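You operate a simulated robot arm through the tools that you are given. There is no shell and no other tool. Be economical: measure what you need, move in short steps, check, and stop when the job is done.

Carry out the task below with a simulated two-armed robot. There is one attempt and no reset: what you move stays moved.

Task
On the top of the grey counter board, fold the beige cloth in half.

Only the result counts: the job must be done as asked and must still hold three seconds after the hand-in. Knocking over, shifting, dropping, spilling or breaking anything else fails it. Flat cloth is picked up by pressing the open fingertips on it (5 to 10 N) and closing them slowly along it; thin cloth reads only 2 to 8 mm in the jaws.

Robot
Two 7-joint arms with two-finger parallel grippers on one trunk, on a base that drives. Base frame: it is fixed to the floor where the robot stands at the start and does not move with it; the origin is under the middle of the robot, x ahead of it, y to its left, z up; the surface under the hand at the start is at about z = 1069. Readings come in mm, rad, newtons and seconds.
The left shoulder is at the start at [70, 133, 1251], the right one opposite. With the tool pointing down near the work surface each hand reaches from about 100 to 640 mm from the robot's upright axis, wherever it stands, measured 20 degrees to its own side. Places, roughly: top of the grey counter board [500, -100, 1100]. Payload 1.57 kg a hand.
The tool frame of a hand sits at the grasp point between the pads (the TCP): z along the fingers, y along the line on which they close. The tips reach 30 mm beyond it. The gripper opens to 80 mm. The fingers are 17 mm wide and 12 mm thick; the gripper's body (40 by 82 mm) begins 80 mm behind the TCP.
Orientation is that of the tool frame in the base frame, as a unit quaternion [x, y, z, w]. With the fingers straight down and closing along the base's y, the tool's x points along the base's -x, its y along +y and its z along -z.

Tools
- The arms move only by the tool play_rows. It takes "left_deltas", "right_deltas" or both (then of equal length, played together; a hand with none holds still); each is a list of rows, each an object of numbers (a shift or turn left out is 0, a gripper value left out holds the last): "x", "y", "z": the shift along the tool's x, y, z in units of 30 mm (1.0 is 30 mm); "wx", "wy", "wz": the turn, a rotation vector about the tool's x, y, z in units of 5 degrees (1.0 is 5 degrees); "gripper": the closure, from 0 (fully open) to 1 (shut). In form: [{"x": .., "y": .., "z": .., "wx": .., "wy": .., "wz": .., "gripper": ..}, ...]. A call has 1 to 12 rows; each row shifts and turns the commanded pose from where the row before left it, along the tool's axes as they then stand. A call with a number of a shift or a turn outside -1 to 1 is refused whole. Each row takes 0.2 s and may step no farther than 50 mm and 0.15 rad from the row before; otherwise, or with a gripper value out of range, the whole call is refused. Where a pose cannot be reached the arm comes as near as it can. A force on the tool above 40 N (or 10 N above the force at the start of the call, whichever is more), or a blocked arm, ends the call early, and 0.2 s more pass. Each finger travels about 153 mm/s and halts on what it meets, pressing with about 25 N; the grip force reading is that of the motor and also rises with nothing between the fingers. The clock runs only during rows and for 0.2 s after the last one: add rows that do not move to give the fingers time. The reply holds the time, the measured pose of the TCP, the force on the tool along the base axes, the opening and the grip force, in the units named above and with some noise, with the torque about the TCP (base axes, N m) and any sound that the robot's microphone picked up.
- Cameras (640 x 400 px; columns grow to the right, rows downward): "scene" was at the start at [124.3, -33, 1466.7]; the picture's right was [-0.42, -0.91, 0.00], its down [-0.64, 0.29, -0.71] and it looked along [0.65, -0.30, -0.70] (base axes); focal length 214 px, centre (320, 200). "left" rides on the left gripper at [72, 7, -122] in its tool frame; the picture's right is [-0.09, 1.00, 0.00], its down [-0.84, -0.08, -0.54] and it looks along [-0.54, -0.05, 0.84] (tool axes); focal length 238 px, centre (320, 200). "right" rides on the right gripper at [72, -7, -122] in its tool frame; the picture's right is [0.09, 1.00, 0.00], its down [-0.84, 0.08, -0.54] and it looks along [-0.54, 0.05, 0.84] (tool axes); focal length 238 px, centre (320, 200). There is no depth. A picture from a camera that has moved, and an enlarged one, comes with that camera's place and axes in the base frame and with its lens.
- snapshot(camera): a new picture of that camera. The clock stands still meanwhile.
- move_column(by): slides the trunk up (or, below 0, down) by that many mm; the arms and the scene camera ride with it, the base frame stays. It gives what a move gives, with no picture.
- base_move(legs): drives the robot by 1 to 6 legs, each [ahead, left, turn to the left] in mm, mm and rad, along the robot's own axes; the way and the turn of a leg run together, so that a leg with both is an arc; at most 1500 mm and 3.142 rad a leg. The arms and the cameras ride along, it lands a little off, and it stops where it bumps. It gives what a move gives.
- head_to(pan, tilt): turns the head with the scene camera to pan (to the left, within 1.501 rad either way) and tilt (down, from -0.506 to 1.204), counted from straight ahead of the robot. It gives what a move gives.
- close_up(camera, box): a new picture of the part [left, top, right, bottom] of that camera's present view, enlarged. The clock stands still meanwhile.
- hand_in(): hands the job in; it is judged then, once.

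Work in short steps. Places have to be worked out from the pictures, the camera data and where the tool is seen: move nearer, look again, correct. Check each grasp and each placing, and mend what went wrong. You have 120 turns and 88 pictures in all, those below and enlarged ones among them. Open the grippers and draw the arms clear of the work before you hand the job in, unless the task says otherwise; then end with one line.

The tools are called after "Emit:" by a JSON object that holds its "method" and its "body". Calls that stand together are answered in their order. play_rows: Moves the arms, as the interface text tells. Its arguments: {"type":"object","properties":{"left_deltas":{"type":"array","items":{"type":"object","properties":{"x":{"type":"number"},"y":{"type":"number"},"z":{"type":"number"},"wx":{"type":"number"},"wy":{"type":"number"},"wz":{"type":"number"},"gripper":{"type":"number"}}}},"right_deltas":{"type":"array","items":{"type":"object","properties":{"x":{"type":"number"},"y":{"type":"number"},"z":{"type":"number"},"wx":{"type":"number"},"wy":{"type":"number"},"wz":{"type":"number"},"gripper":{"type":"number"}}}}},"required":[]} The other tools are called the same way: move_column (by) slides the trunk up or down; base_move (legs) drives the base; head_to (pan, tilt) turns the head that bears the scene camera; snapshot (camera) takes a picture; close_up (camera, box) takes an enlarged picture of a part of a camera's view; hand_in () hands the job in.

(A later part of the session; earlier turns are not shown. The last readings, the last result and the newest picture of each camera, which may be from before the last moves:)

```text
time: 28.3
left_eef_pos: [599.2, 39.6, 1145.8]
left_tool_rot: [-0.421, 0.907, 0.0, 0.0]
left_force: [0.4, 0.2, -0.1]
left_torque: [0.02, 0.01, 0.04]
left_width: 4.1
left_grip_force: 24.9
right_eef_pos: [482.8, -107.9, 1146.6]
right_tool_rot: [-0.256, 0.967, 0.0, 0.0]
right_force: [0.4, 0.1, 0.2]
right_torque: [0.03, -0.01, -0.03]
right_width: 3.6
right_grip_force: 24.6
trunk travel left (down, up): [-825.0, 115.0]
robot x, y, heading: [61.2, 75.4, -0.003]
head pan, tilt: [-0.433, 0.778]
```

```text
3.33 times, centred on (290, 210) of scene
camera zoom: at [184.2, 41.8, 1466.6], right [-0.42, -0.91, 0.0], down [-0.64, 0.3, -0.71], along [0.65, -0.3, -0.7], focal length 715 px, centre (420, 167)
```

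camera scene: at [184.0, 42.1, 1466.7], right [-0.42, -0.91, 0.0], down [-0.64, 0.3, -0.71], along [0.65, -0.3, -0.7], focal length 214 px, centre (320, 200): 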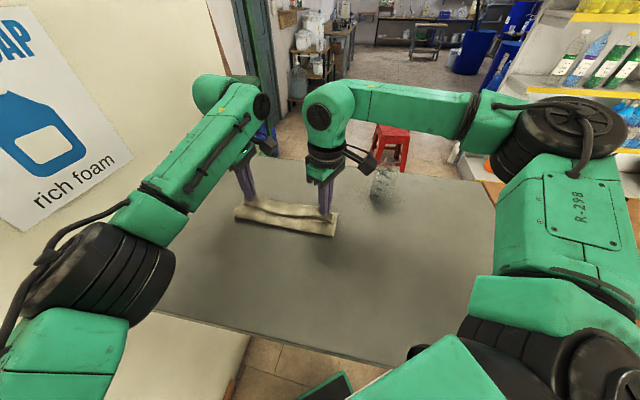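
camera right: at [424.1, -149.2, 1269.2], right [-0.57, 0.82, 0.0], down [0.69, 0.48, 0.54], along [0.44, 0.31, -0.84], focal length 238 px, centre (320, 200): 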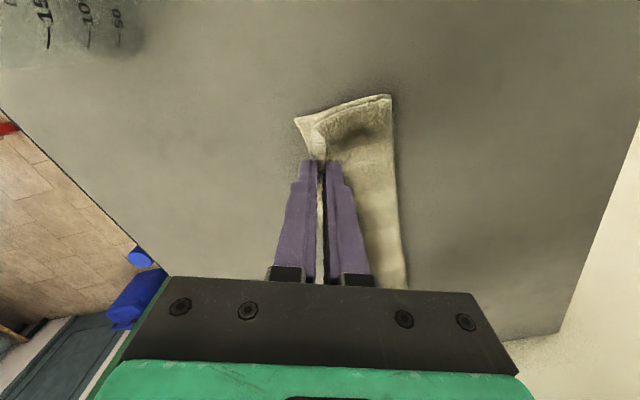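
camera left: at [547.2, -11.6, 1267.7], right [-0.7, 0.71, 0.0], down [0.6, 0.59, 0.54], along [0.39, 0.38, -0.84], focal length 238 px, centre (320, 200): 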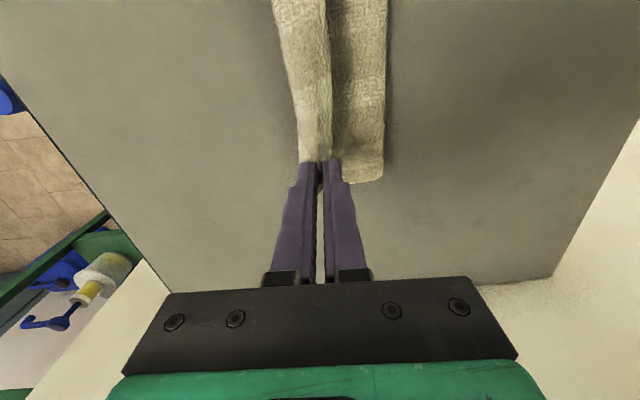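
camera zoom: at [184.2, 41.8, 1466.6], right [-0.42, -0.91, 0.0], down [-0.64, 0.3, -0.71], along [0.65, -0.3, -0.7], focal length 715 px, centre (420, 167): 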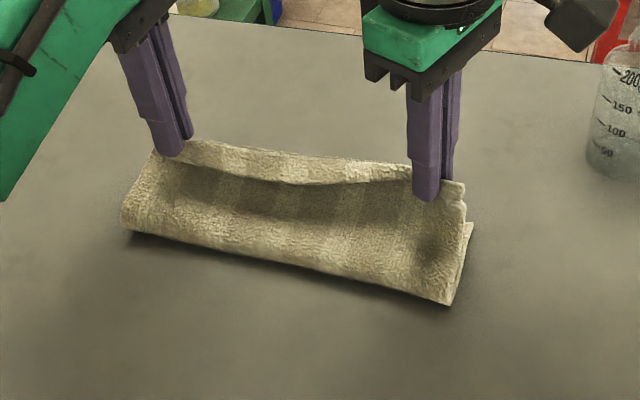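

Only the flap came up, held at its edge. I'll carry it ~16 mm along +v and set it down near edge AB.

Emit:
{"method": "play_rows", "body": {"left_deltas": [{"y": -0.18, "z": 0.2}, {"y": -0.18, "z": 0.25}, {"y": -0.17, "z": 0.3}, {"z": 0.3}, {"z": 0.1}, {}], "right_deltas": [{"x": -0.06, "y": -0.165, "z": 0.2}, {"x": -0.06, "y": -0.165, "z": 0.25}, {"x": -0.06, "y": -0.165, "z": 0.3}, {"z": 0.3}, {"z": 0.1}, {}]}}

Emit:
{"method": "close_up", "body": {"camera": "left", "box": [220, 80, 420, 205]}}

Emit:
{"method": "close_up", "body": {"camera": "right", "box": [220, 80, 420, 205]}}

Emit:
{"method": "close_up", "body": {"camera": "scene", "box": [200, 150, 380, 270]}}

```text
time: 29.7
left_eef_pos: [609.2, 30.6, 1112.7]
left_tool_rot: [-0.421, 0.907, 0.0, 0.0]
left_force: [0.9, 0.8, 1.1]
left_torque: [-0.01, -0.01, -0.02]
left_width: 3.9
left_grip_force: 25.2
right_eef_pos: [494.2, -117.4, 1110.3]
right_tool_rot: [-0.254, 0.967, -0.002, 0.002]
right_force: [1.5, 0.3, 0.1]
right_torque: [0.03, 0.04, -0.04]
right_width: 3.8
right_grip_force: 24.7
trunk travel left (down, up): [-825.0, 115.0]
robot x, y, heading: [59.6, 76.3, -0.001]
head pan, tilt: [-0.433, 0.778]
```

```text
3.20 times, centred on (320, 142) of left
camera zoom: at [558.2, -21.6, 1233.1], right [-0.7, 0.71, 0.0], down [0.6, 0.59, 0.54], along [0.39, 0.38, -0.84], focal length 763 px, centre (320, 384)
```

zoom: 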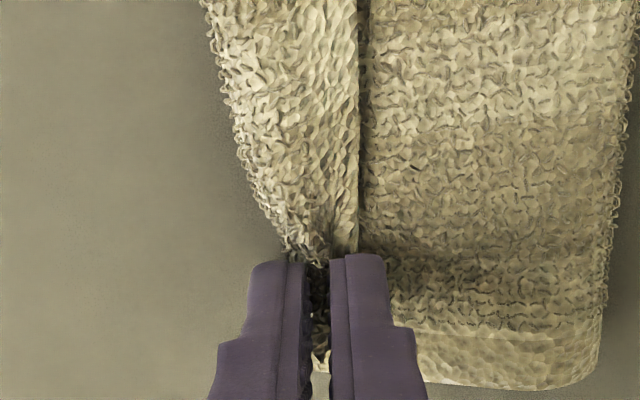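

```text
3.20 times, centred on (320, 142) of right
camera zoom: at [434.9, -158.2, 1234.0], right [-0.57, 0.82, 0.0], down [0.69, 0.48, 0.54], along [0.45, 0.31, -0.84], focal length 763 px, centre (320, 384)
```

zoom: 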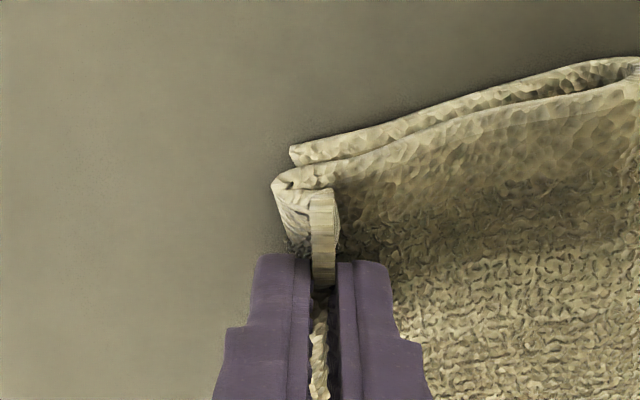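

```text
3.33 times, centred on (290, 210) of scene
camera zoom: at [183.9, 41.9, 1466.7], right [-0.42, -0.91, 0.0], down [-0.64, 0.3, -0.71], along [0.65, -0.3, -0.7], focal length 715 px, centre (420, 167)
```

zoom: 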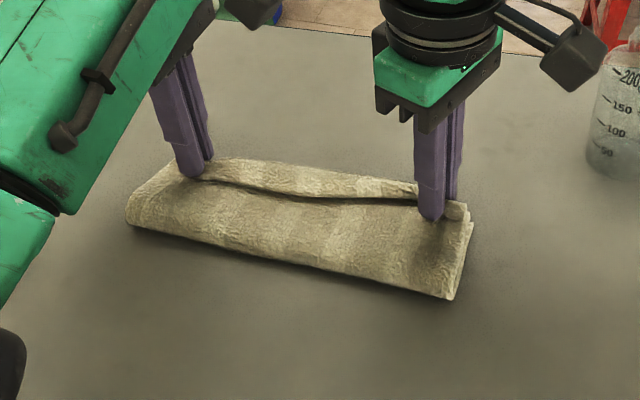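

The flap's surplus length is still rolled under at the front. I'll lift the edge back above the true midline (v≈378) until the flap hangs taut and vertical, then lay it over again on a taut arc.

Emit:
{"method": "play_rows", "body": {"left_deltas": [{"z": -0.5}, {"y": 0.2, "z": -0.5}, {"y": 0.4, "z": -0.5}, {"y": 0.5, "z": -0.4}, {"y": 0.5, "z": -0.3}, {"y": 0.5, "z": -0.2}, {"y": 0.5, "z": -0.1}, {}], "right_deltas": [{"z": -0.5}, {"x": 0.08, "y": 0.19, "z": -0.5}, {"x": 0.15, "y": 0.38, "z": -0.5}, {"x": 0.19, "y": 0.48, "z": -0.4}, {"x": 0.2, "y": 0.5, "z": -0.3}, {"x": 0.2, "y": 0.5, "z": -0.2}, {"x": 0.2, "y": 0.5, "z": -0.1}, {}]}}

Emit:
{"method": "snapshot", "body": {"camera": "left"}}

Emit:
{"method": "snapshot", "body": {"camera": "right"}}

Emit:
{"method": "close_up", "body": {"camera": "scene", "box": [200, 150, 380, 270]}}

```text
time: 31.5
left_eef_pos: [551.4, 79.1, 1184.5]
left_tool_rot: [-0.422, 0.907, -0.001, 0.0]
left_force: [0.7, -0.5, 0.8]
left_torque: [0.0, 0.0, -0.01]
left_width: 4.0
left_grip_force: 24.5
right_eef_pos: [431.8, -68.5, 1186.5]
right_tool_rot: [-0.257, 0.967, -0.001, 0.001]
right_force: [0.4, -0.1, 0.1]
right_torque: [0.03, -0.01, -0.01]
right_width: 3.8
right_grip_force: 24.8
trunk travel left (down, up): [-825.0, 115.0]
robot x, y, heading: [58.7, 75.3, 0.002]
head pan, tilt: [-0.433, 0.778]
```

```text
52 pictures are left
camera left: at [499.5, 27.4, 1306.4], right [-0.7, 0.71, 0.0], down [0.6, 0.59, 0.54], along [0.39, 0.38, -0.84], focal length 238 px, centre (320, 200)
```

left: 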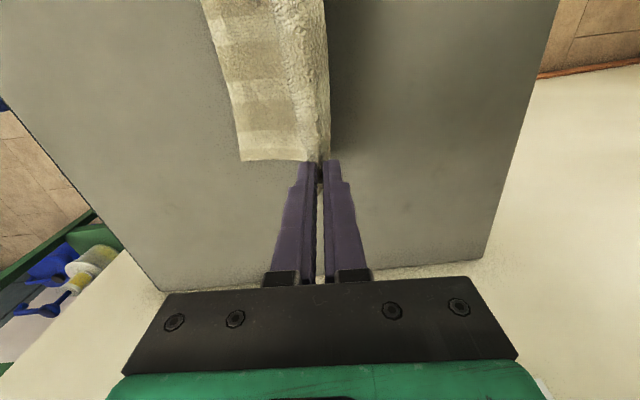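

```text
51 pictures are left
camera right: at [372.7, -109.1, 1309.7], right [-0.57, 0.82, 0.0], down [0.69, 0.48, 0.54], along [0.44, 0.31, -0.84], focal length 238 px, centre (320, 200)
```

right: 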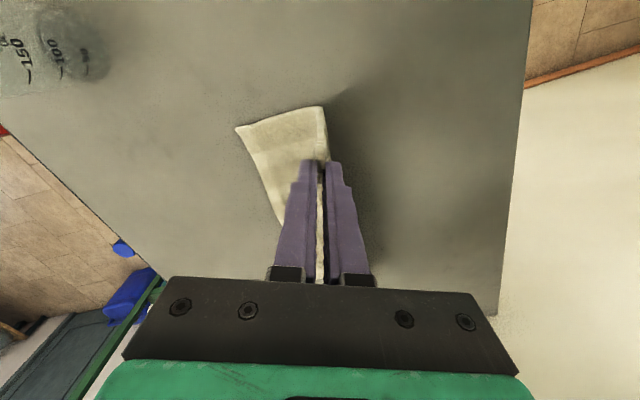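

```text
3.33 times, centred on (290, 210) of scene
camera zoom: at [184.5, 41.0, 1466.6], right [-0.42, -0.91, 0.0], down [-0.64, 0.3, -0.71], along [0.65, -0.3, -0.7], focal length 715 px, centre (420, 167)
```

zoom: 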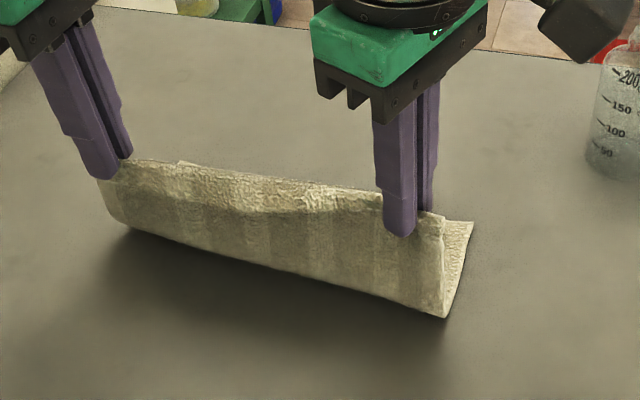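

The flap hangs nearly vertical with the fold at v≈380, while AB now lies at v≈458 on the right and 468 on the left, so the midline should be ≈366 and 376. I'll lower slightly and shift the hands back to move the fold there.

Emit:
{"method": "play_rows", "body": {"left_deltas": [{"z": 0.2}, {"y": 0.1}, {"y": 0.12}, {}, {}], "right_deltas": [{"z": 0.25}, {"x": 0.1, "y": 0.24}, {"x": 0.1, "y": 0.24}, {}, {}]}}

Emit:
{"method": "close_up", "body": {"camera": "scene", "box": [200, 150, 380, 270]}}

Emit:
{"method": "snapshot", "body": {"camera": "right"}}

```text
time: 32.7
left_eef_pos: [546.3, 83.4, 1179.9]
left_tool_rot: [-0.421, 0.907, 0.0, 0.0]
left_force: [-0.3, 0.0, -0.1]
left_torque: [0.01, 0.04, 0.01]
left_width: 3.7
left_grip_force: 25.4
right_eef_pos: [419.0, -58.4, 1178.8]
right_tool_rot: [-0.256, 0.967, -0.001, -0.001]
right_force: [-0.1, -0.1, 0.2]
right_torque: [0.01, -0.02, -0.01]
right_width: 3.9
right_grip_force: 24.2
trunk travel left (down, up): [-825.0, 115.0]
robot x, y, heading: [58.2, 70.3, -0.003]
head pan, tilt: [-0.433, 0.778]
```

```text
3.33 times, centred on (290, 210) of scene
camera zoom: at [184.3, 41.7, 1466.6], right [-0.42, -0.91, 0.0], down [-0.64, 0.3, -0.71], along [0.65, -0.3, -0.7], focal length 715 px, centre (420, 167)
```

zoom: 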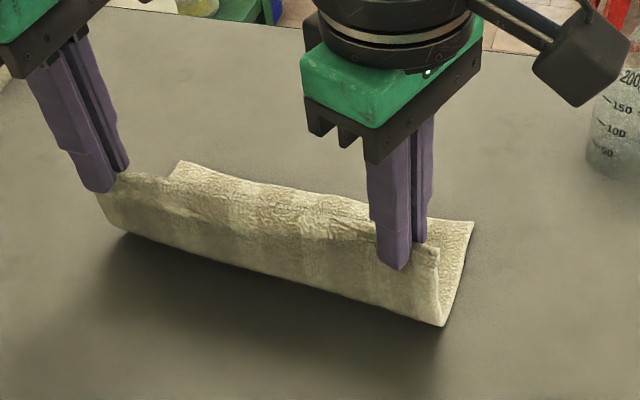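

```text
48 pictures are left
camera right: at [359.2, -98.9, 1302.1], right [-0.57, 0.82, 0.0], down [0.69, 0.48, 0.54], along [0.44, 0.31, -0.84], focal length 238 px, centre (320, 200)
```

right: 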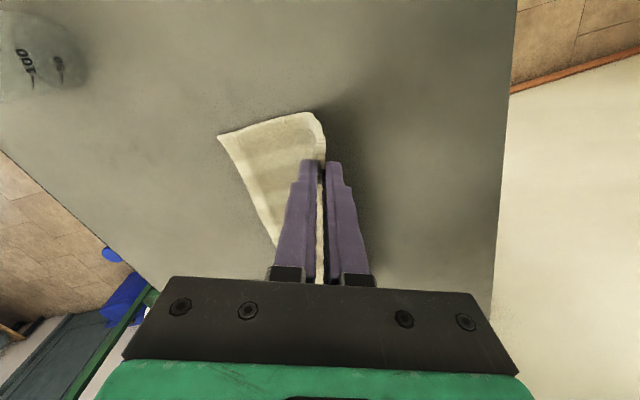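

The fold has moved back to v≈371. Now I lay the flap over on a taut arc of about 80 mm radius, stopping just above the surface.

Emit:
{"method": "play_rows", "body": {"left_deltas": [{"y": -0.35, "z": 0.04}, {"y": -0.35, "z": 0.05}, {"y": -0.32, "z": 0.13}, {"y": -0.32, "z": 0.14}, {"y": -0.28, "z": 0.21}, {"y": -0.28, "z": 0.21}, {"y": -0.21, "z": 0.28}, {"y": -0.21, "z": 0.28}, {"y": -0.15, "z": 0.31}, {"y": -0.15, "z": 0.31}, {}], "right_deltas": [{"x": -0.13, "y": -0.33, "z": 0.04}, {"x": -0.13, "y": -0.33, "z": 0.05}, {"x": -0.12, "y": -0.31, "z": 0.13}, {"x": -0.12, "y": -0.31, "z": 0.14}, {"x": -0.1, "y": -0.27, "z": 0.21}, {"x": -0.1, "y": -0.27, "z": 0.21}, {"x": -0.08, "y": -0.21, "z": 0.28}, {"x": -0.08, "y": -0.21, "z": 0.28}, {"x": -0.06, "y": -0.15, "z": 0.31}, {"x": -0.06, "y": -0.15, "z": 0.31}, {}]}}

Emit:
{"method": "close_up", "body": {"camera": "scene", "box": [200, 150, 380, 270]}}

Emit:
{"method": "close_up", "body": {"camera": "left", "box": [220, 80, 420, 205]}}

Emit:
{"method": "close_up", "body": {"camera": "right", "box": [220, 80, 420, 205]}}

```text
time: 35.1
left_eef_pos: [606.3, 35.0, 1122.1]
left_tool_rot: [-0.422, 0.907, 0.0, 0.0]
left_force: [-1.1, -0.4, 0.7]
left_torque: [-0.02, 0.01, -0.02]
left_width: 4.0
left_grip_force: 24.9
right_eef_pos: [480.8, -109.3, 1119.1]
right_tool_rot: [-0.256, 0.967, 0.0, 0.0]
right_force: [1.0, 0.1, -0.2]
right_torque: [0.0, -0.01, 0.02]
right_width: 4.0
right_grip_force: 24.6
trunk travel left (down, up): [-825.0, 115.0]
robot x, y, heading: [60.8, 76.2, -0.003]
head pan, tilt: [-0.433, 0.778]
```

```text
3.33 times, centred on (290, 210) of scene
camera zoom: at [184.0, 42.0, 1466.7], right [-0.42, -0.91, 0.0], down [-0.64, 0.3, -0.71], along [0.65, -0.3, -0.7], focal length 715 px, centre (420, 167)
```

zoom: 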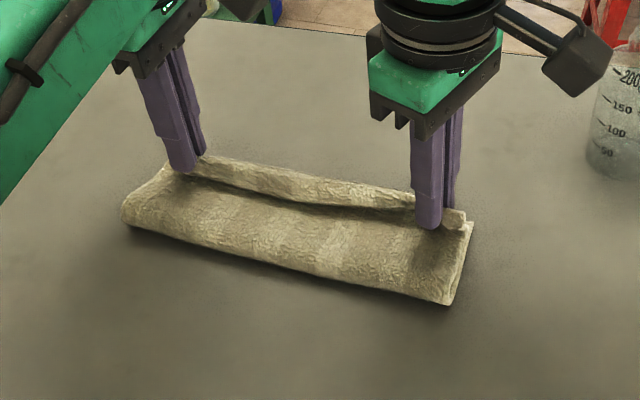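

```text
3.20 times, centred on (320, 142) of left
camera zoom: at [554.7, -17.0, 1242.8], right [-0.7, 0.71, 0.0], down [0.6, 0.59, 0.54], along [0.39, 0.38, -0.84], focal length 763 px, centre (320, 384)
```

zoom: 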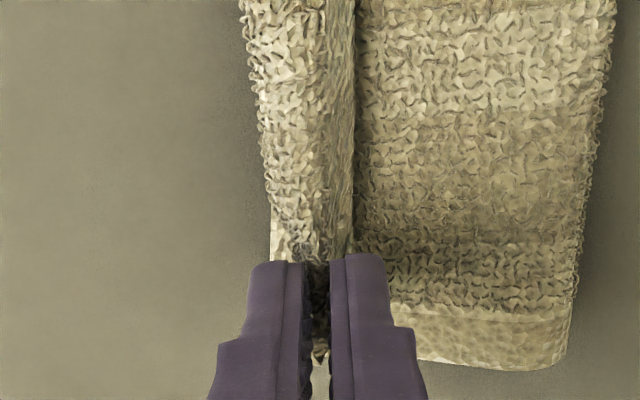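

```text
3.20 times, centred on (320, 142) of right
camera zoom: at [422.0, -150.2, 1242.8], right [-0.57, 0.82, 0.0], down [0.69, 0.48, 0.54], along [0.44, 0.31, -0.84], focal length 763 px, centre (320, 384)
```

zoom: 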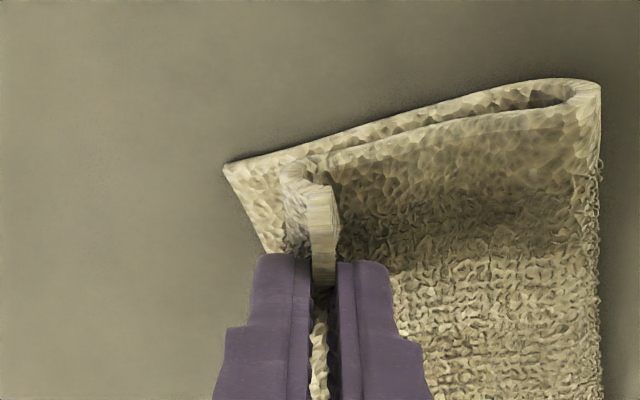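

The edge is now near AB, with only a short upright lip (~15 mm) in the jaws. I'll tilt both grippers about the tips by 20°, leaning the bodies toward +v, so the lip lies forward rather than back.

Emit:
{"method": "play_rows", "body": {"left_deltas": [{"wx": -1, "y": -0.087}, {"wx": -1, "y": -0.087}, {"wx": -1, "y": -0.087}, {"wx": -1, "y": -0.087}, {}], "right_deltas": [{"wx": -0.932, "wy": 0.363, "x": -0.032, "y": -0.081}, {"wx": -0.932, "wy": 0.363, "x": -0.032, "y": -0.081}, {"wx": -0.932, "wy": 0.363, "x": -0.032, "y": -0.081}, {"wx": -0.932, "wy": 0.363, "x": -0.032, "y": -0.081}, {}]}}

Emit:
{"method": "snapshot", "body": {"camera": "scene"}}

```text
time: 36.3
left_eef_pos: [547.1, 45.1, 1116.3]
left_tool_rot: [-0.415, 0.893, 0.155, -0.073]
left_force: [-0.1, 0.5, 1.2]
left_torque: [-0.07, -0.04, -0.01]
left_width: 3.6
left_grip_force: 24.6
left hand out of reach, approached as far as the arm can: row 2, 3, 4
right_eef_pos: [443.7, -74.0, 1128.9]
right_tool_rot: [-0.251, 0.953, 0.138, -0.102]
right_force: [-0.2, 0.2, 0.1]
right_torque: [-0.08, -0.04, -0.01]
right_width: 3.8
right_grip_force: 24.4
right hand out of reach, approached as far as the arm can: row 1, 2, 3, 4
trunk travel left (down, up): [-825.0, 115.0]
robot x, y, heading: [56.9, 76.7, 0.001]
head pan, tilt: [-0.433, 0.778]
```

```text
44 pictures are left
camera scene: at [184.6, 42.6, 1466.6], right [-0.42, -0.91, 0.0], down [-0.64, 0.3, -0.71], along [0.65, -0.3, -0.7], focal length 214 px, centre (320, 200)
```

scene: 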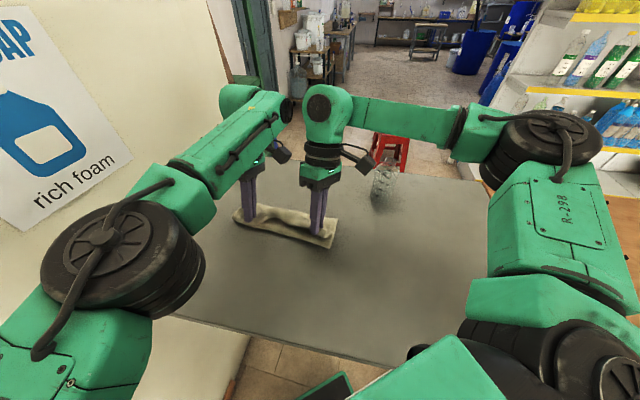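

Tilting ran both arms out of reach and pulled the hands back. I'll undo the tilt while rising.

Emit:
{"method": "play_rows", "body": {"left_deltas": [{"wx": 1, "z": -0.45}, {"wx": 1, "z": -0.45}, {"wx": 1, "z": -0.45}, {"wx": 1, "z": -0.45}, {}], "right_deltas": [{"wx": 0.932, "wy": -0.363, "z": -0.35}, {"wx": 0.932, "wy": -0.363, "z": -0.35}, {"wx": 0.932, "wy": -0.363, "z": -0.35}, {"wx": 0.932, "wy": -0.363, "z": -0.35}, {}]}}

Emit:
{"method": "close_up", "body": {"camera": "scene", "box": [200, 150, 380, 270]}}

Emit:
{"method": "snapshot", "body": {"camera": "right"}}

Emit:
{"method": "snapshot", "body": {"camera": "left"}}

```text
time: 37.5
left_eef_pos: [555.9, 36.3, 1168.1]
left_tool_rot: [-0.422, 0.907, -0.001, 0.0]
left_force: [0.2, -0.1, -0.1]
left_torque: [0.05, 0.03, -0.01]
left_width: 3.8
left_grip_force: 24.1
right_eef_pos: [450.7, -79.8, 1168.2]
right_tool_rot: [-0.257, 0.966, -0.001, 0.0]
right_force: [-0.5, -0.4, -0.8]
right_torque: [0.08, 0.0, 0.02]
right_width: 3.8
right_grip_force: 24.6
trunk travel left (down, up): [-825.0, 115.0]
robot x, y, heading: [58.4, 78.6, -0.006]
head pan, tilt: [-0.433, 0.778]
```

```text
3.33 times, centred on (290, 210) of scene
camera zoom: at [184.4, 41.5, 1466.6], right [-0.42, -0.91, 0.0], down [-0.64, 0.3, -0.71], along [0.65, -0.3, -0.7], focal length 715 px, centre (420, 167)
```

zoom: 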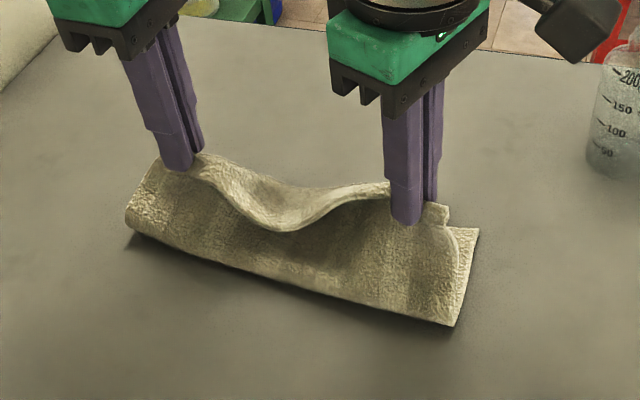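

```text
42 pictures are left
camera right: at [391.3, -120.7, 1293.6], right [-0.57, 0.82, 0.0], down [0.69, 0.48, 0.54], along [0.45, 0.31, -0.84], focal length 238 px, centre (320, 200)
```

right: 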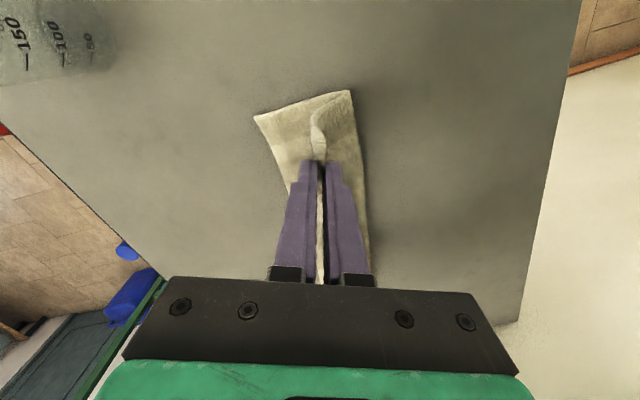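

```text
41 pictures are left
camera left: at [503.9, -14.4, 1290.8], right [-0.7, 0.71, 0.0], down [0.6, 0.59, 0.54], along [0.39, 0.38, -0.84], focal length 238 px, centre (320, 200)
```

left: 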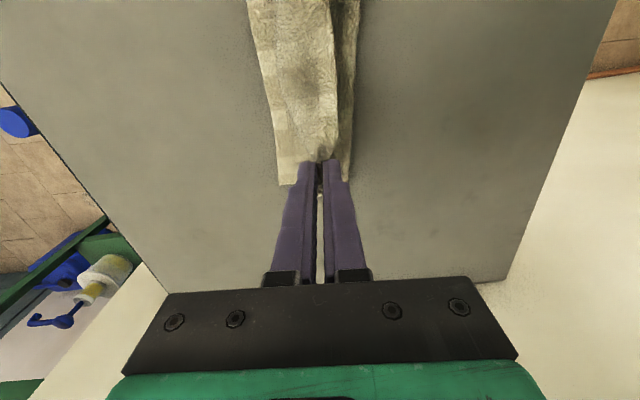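

The left hand was drawn ~30 mm inward, while the bottom layer lies well (AB at v≈454–459). I'll respread the hands and go back to the vertical hang over the midline.

Emit:
{"method": "play_rows", "body": {"left_deltas": [{"x": -0.25, "z": -0.2}, {"x": -0.25, "y": 0.2, "z": -0.2}, {"x": -0.25, "y": 0.3}, {"x": -0.25, "y": 0.3}, {"y": 0.3}, {"y": 0.33}, {}], "right_deltas": [{"z": -0.2}, {"x": 0.08, "y": 0.2, "z": -0.2}, {"x": 0.1, "y": 0.25}, {"x": 0.1, "y": 0.25}, {"x": 0.1, "y": 0.25}, {"x": 0.1, "y": 0.26}, {}]}}

Emit:
{"method": "close_up", "body": {"camera": "scene", "box": [200, 150, 380, 270]}}

Emit:
{"method": "snapshot", "body": {"camera": "right"}}

Emit:
{"method": "snapshot", "body": {"camera": "left"}}

```text
time: 39.1
left_eef_pos: [541.8, 87.8, 1180.7]
left_tool_rot: [-0.422, 0.907, 0.0, 0.0]
left_force: [0.7, -0.2, -0.7]
left_torque: [0.01, 0.05, -0.03]
left_width: 3.7
left_grip_force: 24.5
right_eef_pos: [419.8, -55.8, 1183.0]
right_tool_rot: [-0.256, 0.967, 0.0, 0.0]
right_force: [-0.3, 0.0, 0.5]
right_torque: [0.06, 0.02, -0.03]
right_width: 3.7
right_grip_force: 24.4
trunk travel left (down, up): [-825.0, 115.0]
robot x, y, heading: [54.4, 75.4, 0.004]
head pan, tilt: [-0.433, 0.778]
```

```text
3.33 times, centred on (290, 210) of scene
camera zoom: at [184.4, 41.7, 1466.6], right [-0.42, -0.91, 0.0], down [-0.64, 0.3, -0.71], along [0.65, -0.3, -0.7], focal length 715 px, centre (420, 167)
```

zoom: 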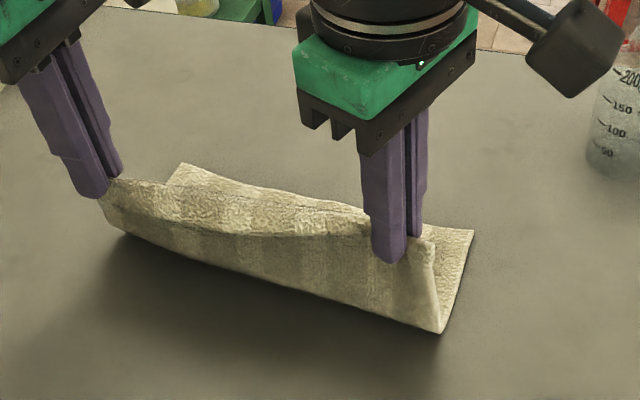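

```text
39 pictures are left
camera right: at [361.1, -96.7, 1305.7], right [-0.57, 0.82, 0.0], down [0.69, 0.48, 0.54], along [0.44, 0.31, -0.84], focal length 238 px, centre (320, 200)
```

right: 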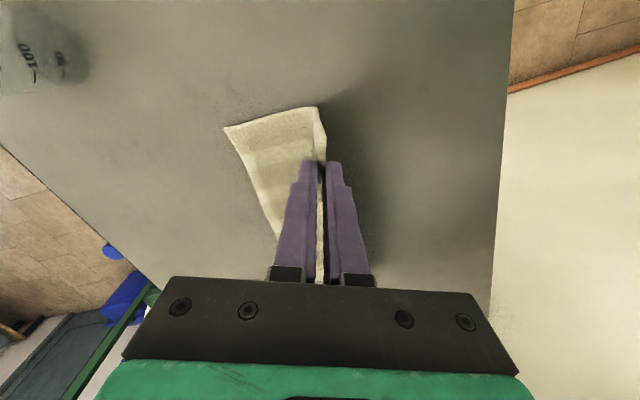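

```text
38 pictures are left
camera left: at [489.8, 36.7, 1302.6], right [-0.7, 0.71, 0.0], down [0.6, 0.59, 0.54], along [0.39, 0.38, -0.84], focal length 238 px, centre (320, 200)
```

left: 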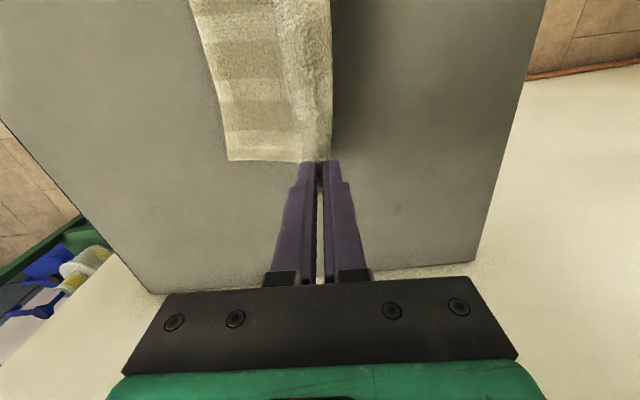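

Right fold is at v≈367, but the left fold is at ≈394 with AB at ≈467, so it is too far forward. I'll lower the left hand and shift it back to roll the left fold rearward, and the right hand slightly too.

Emit:
{"method": "play_rows", "body": {"left_deltas": [{"y": 0.25, "z": 0.3}, {"y": 0.25, "z": 0.3}, {"y": 0.2, "z": 0.1}, {}, {}], "right_deltas": [{"x": 0.05, "y": 0.13, "z": 0.15}, {"x": 0.05, "y": 0.13, "z": 0.15}, {}, {}, {}]}}

Emit:
{"method": "close_up", "body": {"camera": "scene", "box": [200, 150, 380, 270]}}

```text
time: 40.3
left_eef_pos: [525.5, 99.9, 1160.7]
left_tool_rot: [-0.422, 0.907, 0.0, 0.0]
left_force: [-0.3, -0.7, -0.8]
left_torque: [0.02, 0.07, 0.02]
left_width: 3.6
left_grip_force: 25.3
right_eef_pos: [411.9, -50.1, 1173.3]
right_tool_rot: [-0.256, 0.967, 0.0, 0.0]
right_force: [-0.1, 1.1, -0.4]
right_torque: [0.04, 0.03, 0.01]
right_width: 4.0
right_grip_force: 24.8
trunk travel left (down, up): [-825.0, 115.0]
robot x, y, heading: [61.7, 75.9, -0.005]
head pan, tilt: [-0.433, 0.778]
```

```text
3.33 times, centred on (290, 210) of scene
camera zoom: at [184.2, 42.0, 1466.7], right [-0.42, -0.91, 0.0], down [-0.64, 0.3, -0.71], along [0.65, -0.3, -0.7], focal length 715 px, centre (420, 167)
```

zoom: 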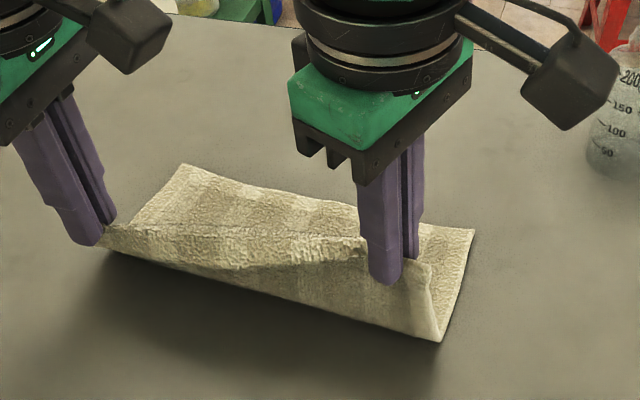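

The folds are now at v≈369 left and ≈359 right, close to the targets of 375 and 358. Now the arc over again, finishing with the tips at v≈450 and 434.

Emit:
{"method": "play_rows", "body": {"left_deltas": [{"y": -0.45, "z": -0.27}, {"y": -0.45, "z": -0.2}, {"y": -0.33, "z": 0.04}, {"y": -0.33, "z": 0.05}, {"y": -0.31, "z": 0.12}, {"y": -0.3, "z": 0.13}, {"y": -0.52, "z": 0.4}, {"y": -0.4, "z": 0.52}, {"y": -0.25, "z": 0.61}, {"y": -0.09, "z": 0.2}, {}], "right_deltas": [{"x": -0.04, "y": -0.1, "z": -0.05}, {"x": -0.04, "y": -0.1}, {"x": -0.12, "y": -0.31, "z": 0.04}, {"x": -0.12, "y": -0.31, "z": 0.05}, {"x": -0.115, "y": -0.29, "z": 0.12}, {"x": -0.11, "y": -0.28, "z": 0.13}, {"x": -0.19, "y": -0.48, "z": 0.4}, {"x": -0.15, "y": -0.37, "z": 0.52}, {"x": -0.09, "y": -0.23, "z": 0.61}, {"x": -0.03, "y": -0.08, "z": 0.2}, {}]}}

Emit:
{"method": "close_up", "body": {"camera": "scene", "box": [200, 150, 380, 270]}}

Emit:
{"method": "close_up", "body": {"camera": "left", "box": [220, 80, 420, 205]}}

Emit:
{"method": "close_up", "body": {"camera": "right", "box": [220, 80, 420, 205]}}

```text
time: 42.7
left_eef_pos: [604.0, 34.1, 1111.6]
left_tool_rot: [-0.422, 0.906, 0.0, 0.0]
left_force: [-1.0, -0.4, 0.5]
left_torque: [0.04, 0.04, 0.02]
left_width: 3.6
left_grip_force: 25.0
right_eef_pos: [476.7, -101.0, 1113.5]
right_tool_rot: [-0.257, 0.967, 0.001, 0.001]
right_force: [0.2, -1.0, 0.2]
right_torque: [0.06, 0.04, 0.0]
right_width: 3.6
right_grip_force: 24.3
trunk travel left (down, up): [-825.0, 115.0]
robot x, y, heading: [59.4, 74.4, -0.003]
head pan, tilt: [-0.433, 0.778]
```

```text
3.33 times, centred on (290, 210) of scene
camera zoom: at [183.6, 41.8, 1466.7], right [-0.42, -0.91, 0.0], down [-0.64, 0.3, -0.71], along [0.65, -0.3, -0.7], focal length 715 px, centre (420, 167)
```

zoom: 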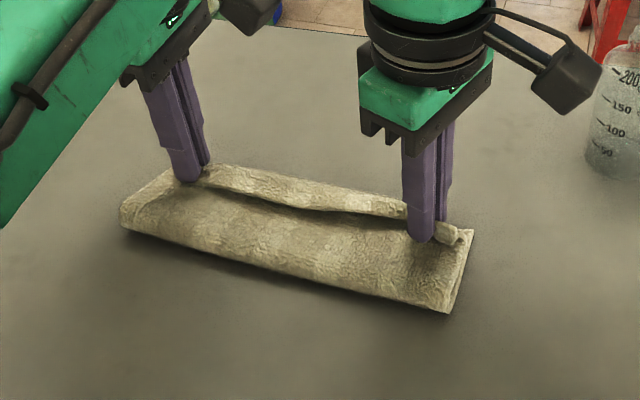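

```text
3.20 times, centred on (320, 142) of left
camera zoom: at [552.0, -17.8, 1234.2], right [-0.7, 0.71, 0.0], down [0.6, 0.59, 0.54], along [0.39, 0.38, -0.84], focal length 763 px, centre (320, 384)
```

zoom: 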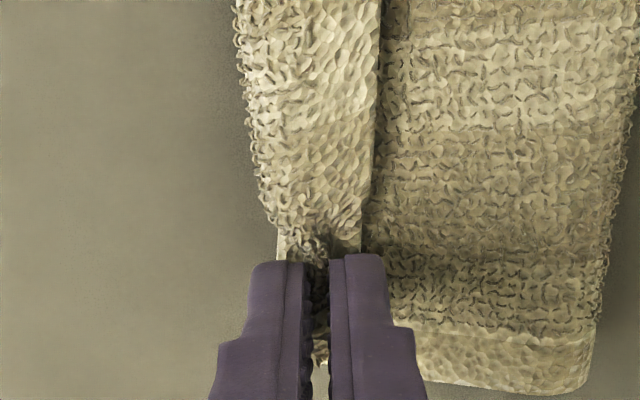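

```text
3.20 times, centred on (320, 142) of right
camera zoom: at [418.2, -142.8, 1236.3], right [-0.57, 0.82, 0.0], down [0.69, 0.48, 0.54], along [0.45, 0.31, -0.84], focal length 763 px, centre (320, 384)
```

zoom: 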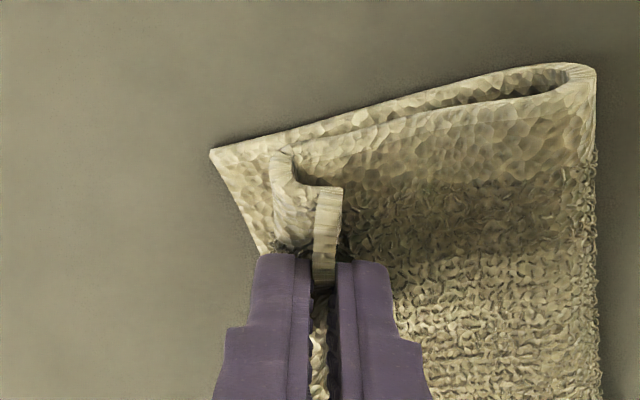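

The flap lies well, with a small crease and short lip at the jaws. I'll rise 10 mm, pull ~18 mm along +v to straighten the crease, then set it down.

Emit:
{"method": "play_rows", "body": {"left_deltas": [{"z": -0.2}, {"y": -0.2, "z": -0.15}, {"y": -0.2}, {"y": -0.2}, {"z": 0.2}, {"z": 0.1}, {}], "right_deltas": [{"z": -0.2}, {"x": -0.07, "y": -0.19, "z": -0.15}, {"x": -0.07, "y": -0.19}, {"x": -0.07, "y": -0.19}, {"z": 0.2}, {"z": 0.1}, {}]}}

Emit:
{"method": "close_up", "body": {"camera": "left", "box": [220, 80, 420, 205]}}

Emit:
{"method": "close_up", "body": {"camera": "right", "box": [220, 80, 420, 205]}}

```text
time: 44.3
left_eef_pos: [613.5, 26.6, 1113.9]
left_tool_rot: [-0.421, 0.907, 0.0, 0.0]
left_force: [-0.7, -0.2, 0.1]
left_torque: [0.04, 0.04, 0.0]
left_width: 3.9
left_grip_force: 24.6
left hand out of reach, approached as far as the arm can: row 4
right_eef_pos: [491.4, -112.4, 1112.9]
right_tool_rot: [-0.256, 0.967, 0.0, -0.001]
right_force: [0.5, 0.4, 0.0]
right_torque: [0.05, 0.05, 0.01]
right_width: 3.8
right_grip_force: 24.5
trunk travel left (down, up): [-825.0, 115.0]
robot x, y, heading: [62.7, 75.4, -0.003]
head pan, tilt: [-0.433, 0.778]
```

```text
3.20 times, centred on (320, 142) of left
camera zoom: at [562.2, -24.6, 1235.7], right [-0.7, 0.71, 0.0], down [0.6, 0.59, 0.54], along [0.39, 0.38, -0.84], focal length 763 px, centre (320, 384)
```

zoom: 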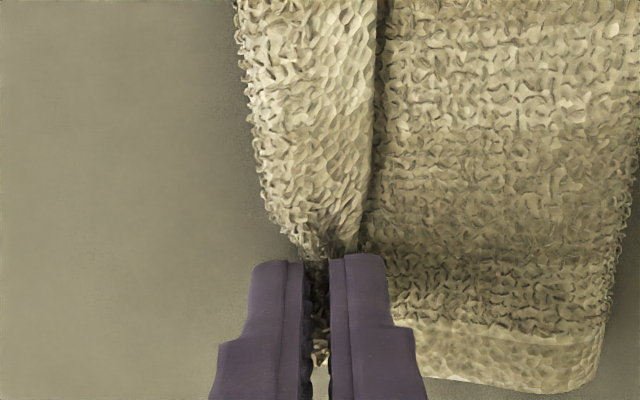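

```text
3.20 times, centred on (320, 142) of right
camera zoom: at [432.1, -154.2, 1238.2], right [-0.57, 0.82, 0.0], down [0.69, 0.48, 0.54], along [0.44, 0.31, -0.84], focal length 763 px, centre (320, 384)
```

zoom: 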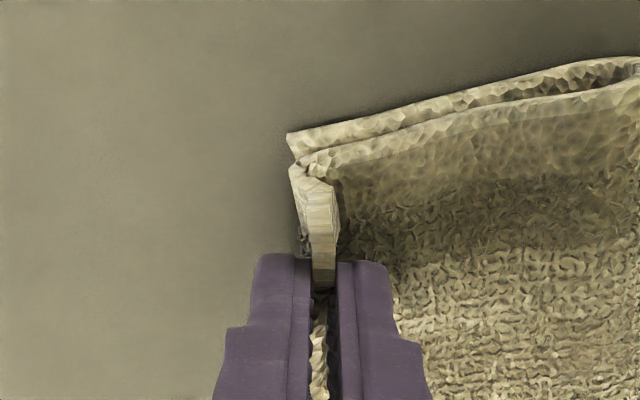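

The crease now sits on AB with a ~15 mm lip, so the lip unfolded would overhang. I'll go back ~14 mm to the earlier, better position and release there.

Emit:
{"method": "play_rows", "body": {"left_deltas": [{"z": -0.5}, {"y": 0.35, "z": -0.3}, {"y": 0.35}, {"y": -0.1, "z": 0.4}, {"y": -0.05, "z": 0.43}, {}, {"gripper": 0.9}, {"gripper": 0.8}, {"gripper": 0.7}, {}], "right_deltas": [{"z": -0.5}, {"x": 0.13, "y": 0.33, "z": -0.3}, {"x": 0.13, "y": 0.33}, {"x": -0.04, "y": -0.1, "z": 0.4}, {"x": -0.02, "y": -0.05, "z": 0.43}, {}, {"gripper": 0.9}, {"gripper": 0.8}, {"gripper": 0.7}, {}]}}

Emit:
{"method": "close_up", "body": {"camera": "left", "box": [220, 80, 420, 205]}}

Emit:
{"method": "close_up", "body": {"camera": "right", "box": [220, 80, 420, 205]}}

Emit:
{"method": "close_up", "body": {"camera": "scene", "box": [200, 150, 380, 270]}}

```text
time: 46.5
left_eef_pos: [601.8, 35.2, 1112.3]
left_tool_rot: [-0.423, 0.906, 0.0, 0.0]
left_force: [0.3, -0.1, 0.5]
left_torque: [-0.02, -0.01, 0.01]
left_width: 23.9
left_grip_force: 0.0
right_eef_pos: [478.4, -100.9, 1113.3]
right_tool_rot: [-0.256, 0.967, 0.001, 0.0]
right_force: [0.7, -0.3, -0.6]
right_torque: [0.03, -0.02, -0.02]
right_width: 23.9
right_grip_force: 0.1
trunk travel left (down, up): [-825.0, 115.0]
robot x, y, heading: [63.3, 73.8, -0.005]
head pan, tilt: [-0.433, 0.778]
```

```text
3.20 times, centred on (320, 142) of left
camera zoom: at [549.7, -15.5, 1234.8], right [-0.7, 0.71, 0.0], down [0.6, 0.59, 0.54], along [0.39, 0.38, -0.84], focal length 763 px, centre (320, 384)
```

zoom: 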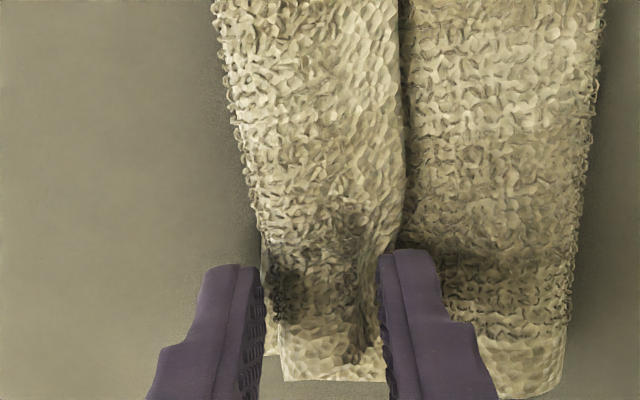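

```text
3.20 times, centred on (320, 142) of right
camera zoom: at [419.3, -143.3, 1236.6], right [-0.57, 0.82, 0.0], down [0.69, 0.48, 0.54], along [0.44, 0.31, -0.84], focal length 763 px, centre (320, 384)
```

zoom: 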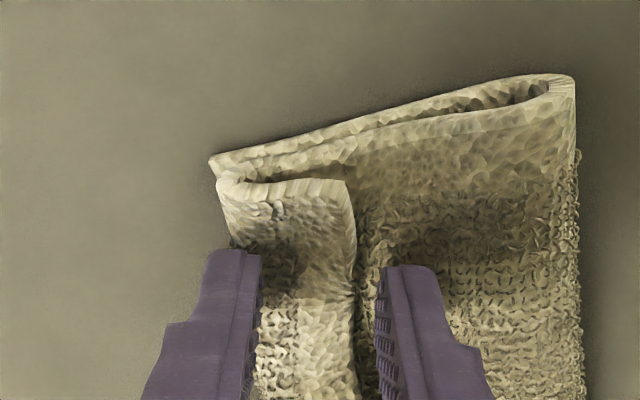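

```text
3.33 times, centred on (290, 210) of scene
camera zoom: at [184.2, 41.7, 1466.6], right [-0.42, -0.91, 0.0], down [-0.64, 0.3, -0.71], along [0.65, -0.3, -0.7], focal length 715 px, centre (420, 167)
```

zoom: 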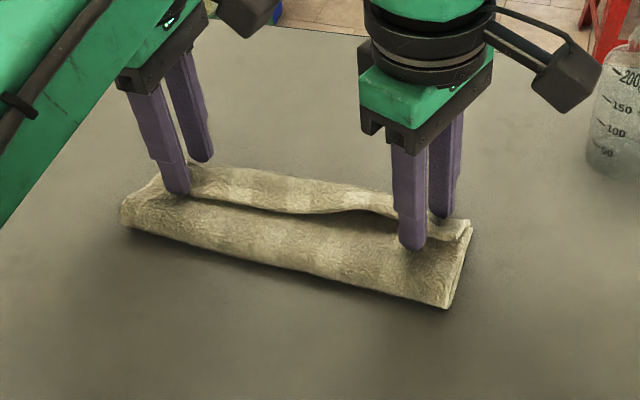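

The lip is still ~25 mm, because the vertical jaws force a U at the tip that rolls the fold forward when I lower fully. New plan: regrip the lip, hang the flap over the midline again, carry it just past vertical and let it fall forward flat. First the regrip.

Emit:
{"method": "play_rows", "body": {"left_deltas": [{"z": 0.1}, {}, {"gripper": 0.76}, {"gripper": 0.79}, {"gripper": 0.82}, {"gripper": 0.85}, {"gripper": 0.88}, {"gripper": 0.91}, {"gripper": 0.94}, {"gripper": 0.97}, {"gripper": 1}, {}], "right_deltas": [{"z": 0.12}, {}, {"gripper": 0.76}, {"gripper": 0.79}, {"gripper": 0.82}, {"gripper": 0.85}, {"gripper": 0.88}, {"gripper": 0.91}, {"gripper": 0.94}, {"gripper": 0.97}, {"gripper": 1}, {}]}}

Emit:
{"method": "close_up", "body": {"camera": "right", "box": [220, 80, 420, 205]}}

```text
time: 49.1
left_eef_pos: [600.8, 36.2, 1110.8]
left_tool_rot: [-0.421, 0.907, 0.0, 0.0]
left_force: [-0.3, -0.6, 1.5]
left_torque: [-0.02, 0.03, 0.03]
left_width: 4.4
left_grip_force: 24.9
right_eef_pos: [479.2, -102.5, 1109.2]
right_tool_rot: [-0.256, 0.967, 0.0, 0.0]
right_force: [0.4, 0.6, 1.4]
right_torque: [-0.02, -0.02, 0.01]
right_width: 3.8
right_grip_force: 24.2
trunk travel left (down, up): [-825.0, 115.0]
robot x, y, heading: [59.0, 71.9, 0.0]
head pan, tilt: [-0.433, 0.778]
```

```text
3.20 times, centred on (320, 142) of right
camera zoom: at [419.2, -143.5, 1233.6], right [-0.57, 0.82, 0.0], down [0.69, 0.48, 0.54], along [0.45, 0.31, -0.84], focal length 763 px, centre (320, 384)
```

zoom: 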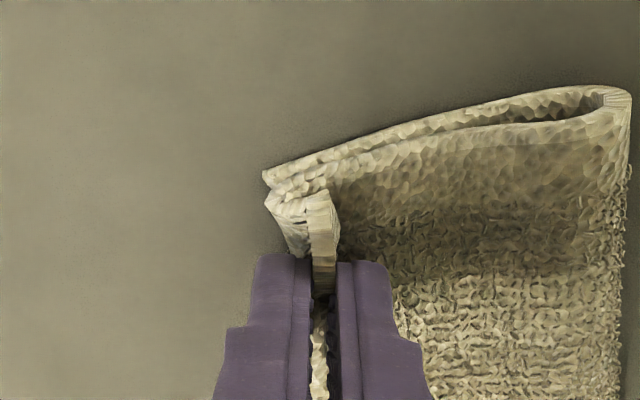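

Both grips are good again (4.4 and 3.8 mm). I'll lift to the vertical hang and roll the fold back as before.

Emit:
{"method": "play_rows", "body": {"left_deltas": [{"z": -0.5}, {"y": 0.3, "z": -0.5}, {"y": 0.4, "z": -0.5}, {"y": 0.5, "z": -0.4}, {"y": 0.5, "z": -0.3}, {"y": 0.6, "z": -0.15}, {}, {"y": 0.3, "z": 0.25}, {"y": 0.3, "z": 0.25}, {"y": 0.3, "z": 0.15}, {}, {}], "right_deltas": [{"z": -0.5}, {"x": 0.11, "y": 0.28, "z": -0.5}, {"x": 0.17, "y": 0.42, "z": -0.5}, {"x": 0.2, "y": 0.51, "z": -0.4}, {"x": 0.22, "y": 0.56, "z": -0.3}, {"x": 0.25, "y": 0.62, "z": -0.15}, {}, {"x": 0.06, "y": 0.15, "z": 0.15}, {"x": 0.06, "y": 0.15, "z": 0.15}, {}, {}, {}]}}

Emit:
{"method": "close_up", "body": {"camera": "scene", "box": [200, 150, 380, 270]}}

Emit:
{"method": "snapshot", "body": {"camera": "right"}}

Emit:
{"method": "snapshot", "body": {"camera": "left"}}

```text
time: 51.7
left_eef_pos: [527.2, 99.0, 1160.7]
left_tool_rot: [-0.422, 0.907, 0.0, 0.0]
left_force: [-0.9, -0.9, -1.1]
left_torque: [-0.02, -0.01, -0.01]
left_width: 4.9
left_grip_force: 24.8
right_eef_pos: [410.2, -47.8, 1170.0]
right_tool_rot: [-0.257, 0.967, 0.0, 0.001]
right_force: [0.3, 0.3, 0.6]
right_torque: [-0.02, -0.04, -0.01]
right_width: 3.7
right_grip_force: 24.3
trunk travel left (down, up): [-825.0, 115.0]
robot x, y, heading: [57.8, 78.6, -0.002]
head pan, tilt: [-0.433, 0.778]
```

```text
3.33 times, centred on (290, 210) of scene
camera zoom: at [184.0, 42.3, 1466.7], right [-0.42, -0.91, 0.0], down [-0.64, 0.3, -0.71], along [0.65, -0.3, -0.7], focal length 715 px, centre (420, 167)
```

zoom: 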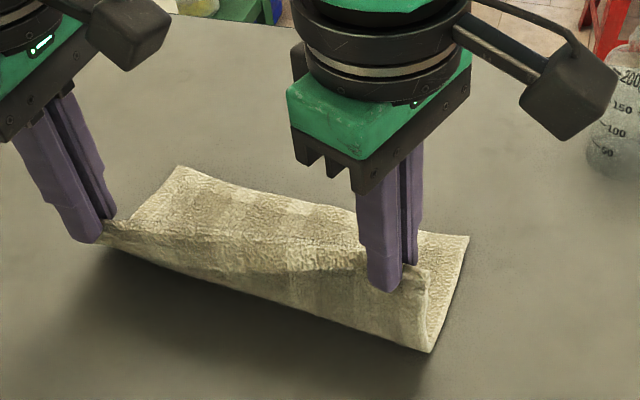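

```text
26 pictures are left
camera right: at [351.9, -89.5, 1294.6], right [-0.57, 0.82, 0.0], down [0.69, 0.48, 0.54], along [0.44, 0.31, -0.84], focal length 238 px, centre (320, 200)
```

right: 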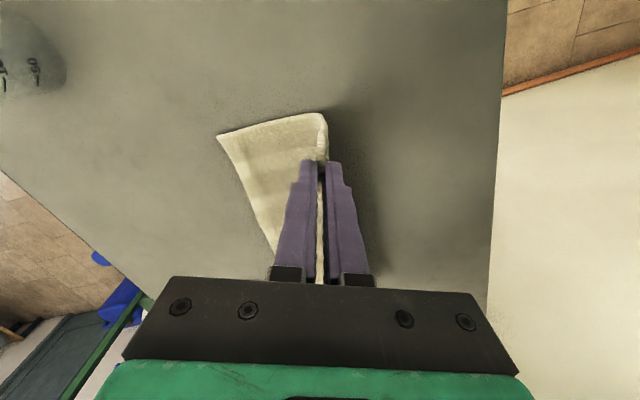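

```text
25 pictures are left
camera left: at [475.8, 48.7, 1282.3], right [-0.7, 0.71, 0.0], down [0.6, 0.59, 0.54], along [0.39, 0.38, -0.84], focal length 238 px, centre (320, 200)
```

left: 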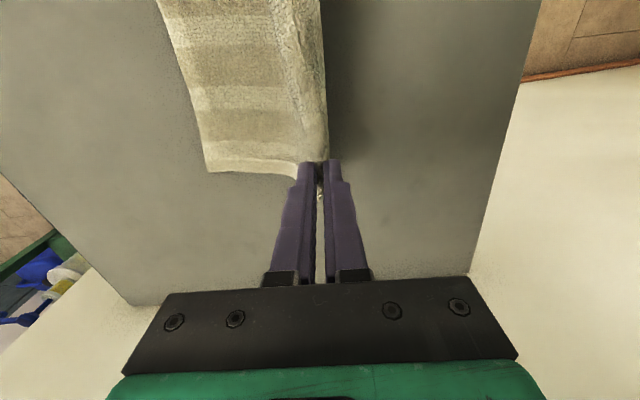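

The geometry is excellent: the bottom layer is ≈92 mm wide at both ends, right 351→443 and left 371→463. Now I swing the flap to about 55° past vertical, open quickly so it falls forward, and lift clear.

Emit:
{"method": "play_rows", "body": {"left_deltas": [{"y": -0.38, "z": -0.25}, {"y": -0.37, "z": -0.2}, {"y": -0.42, "z": 0.07}, {"y": -0.42, "z": 0.08}, {"y": -0.38, "z": 0.22}, {"y": -0.38, "z": 0.22}, {"y": -0.43, "z": 0.45}, {}, {"gripper": 0}, {"z": -0.3}, {"z": -0.6}, {}], "right_deltas": [{"x": -0.01, "y": -0.02, "z": -0.05}, {"x": -0.01, "y": -0.02, "z": -0.05}, {"x": -0.155, "y": -0.39, "z": 0.07}, {"x": -0.155, "y": -0.39, "z": 0.08}, {"x": -0.14, "y": -0.36, "z": 0.22}, {"x": -0.14, "y": -0.36, "z": 0.22}, {"x": -0.16, "y": -0.4, "z": 0.45}, {}, {"gripper": 0}, {"z": -0.3}, {"z": -0.6}, {}]}}

Emit:
{"method": "close_up", "body": {"camera": "scene", "box": [200, 150, 380, 270]}}

Emit:
{"method": "snapshot", "body": {"camera": "left"}}

```text
time: 54.3
left_eef_pos: [591.9, 45.6, 1170.4]
left_tool_rot: [-0.421, 0.907, 0.0, 0.0]
left_force: [0.2, 1.0, 0.2]
left_torque: [-0.01, -0.01, -0.01]
left_width: 80.0
left_grip_force: 0.1
right_eef_pos: [459.1, -85.6, 1170.1]
right_tool_rot: [-0.257, 0.967, -0.001, 0.0]
right_force: [0.5, 0.2, -0.5]
right_torque: [0.0, 0.03, 0.0]
right_width: 80.1
right_grip_force: 0.0
trunk travel left (down, up): [-825.0, 115.0]
robot x, y, heading: [57.5, 74.5, -0.003]
head pan, tilt: [-0.433, 0.778]
```

```text
3.33 times, centred on (290, 210) of scene
camera zoom: at [184.1, 42.3, 1466.7], right [-0.42, -0.91, 0.0], down [-0.64, 0.3, -0.71], along [0.65, -0.3, -0.7], focal length 715 px, centre (420, 167)
```

zoom: 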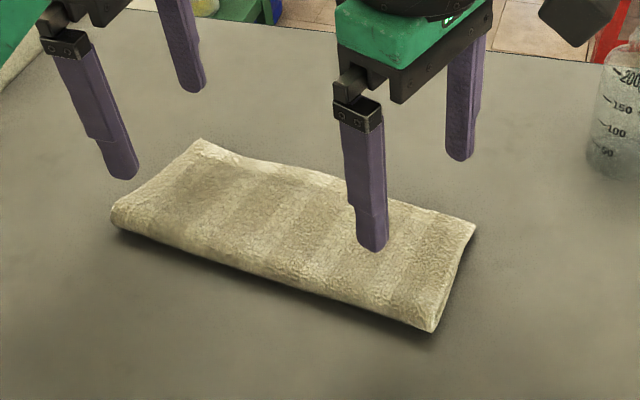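

```text
23 pictures are left
camera left: at [539.4, -5.7, 1291.7], right [-0.7, 0.71, 0.0], down [0.6, 0.59, 0.54], along [0.39, 0.38, -0.84], focal length 238 px, centre (320, 200)
```

left: 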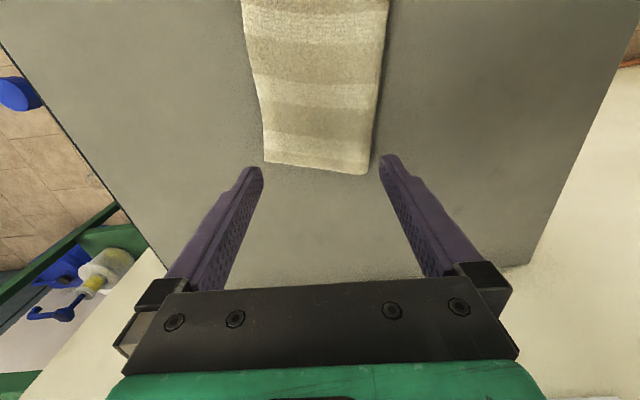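

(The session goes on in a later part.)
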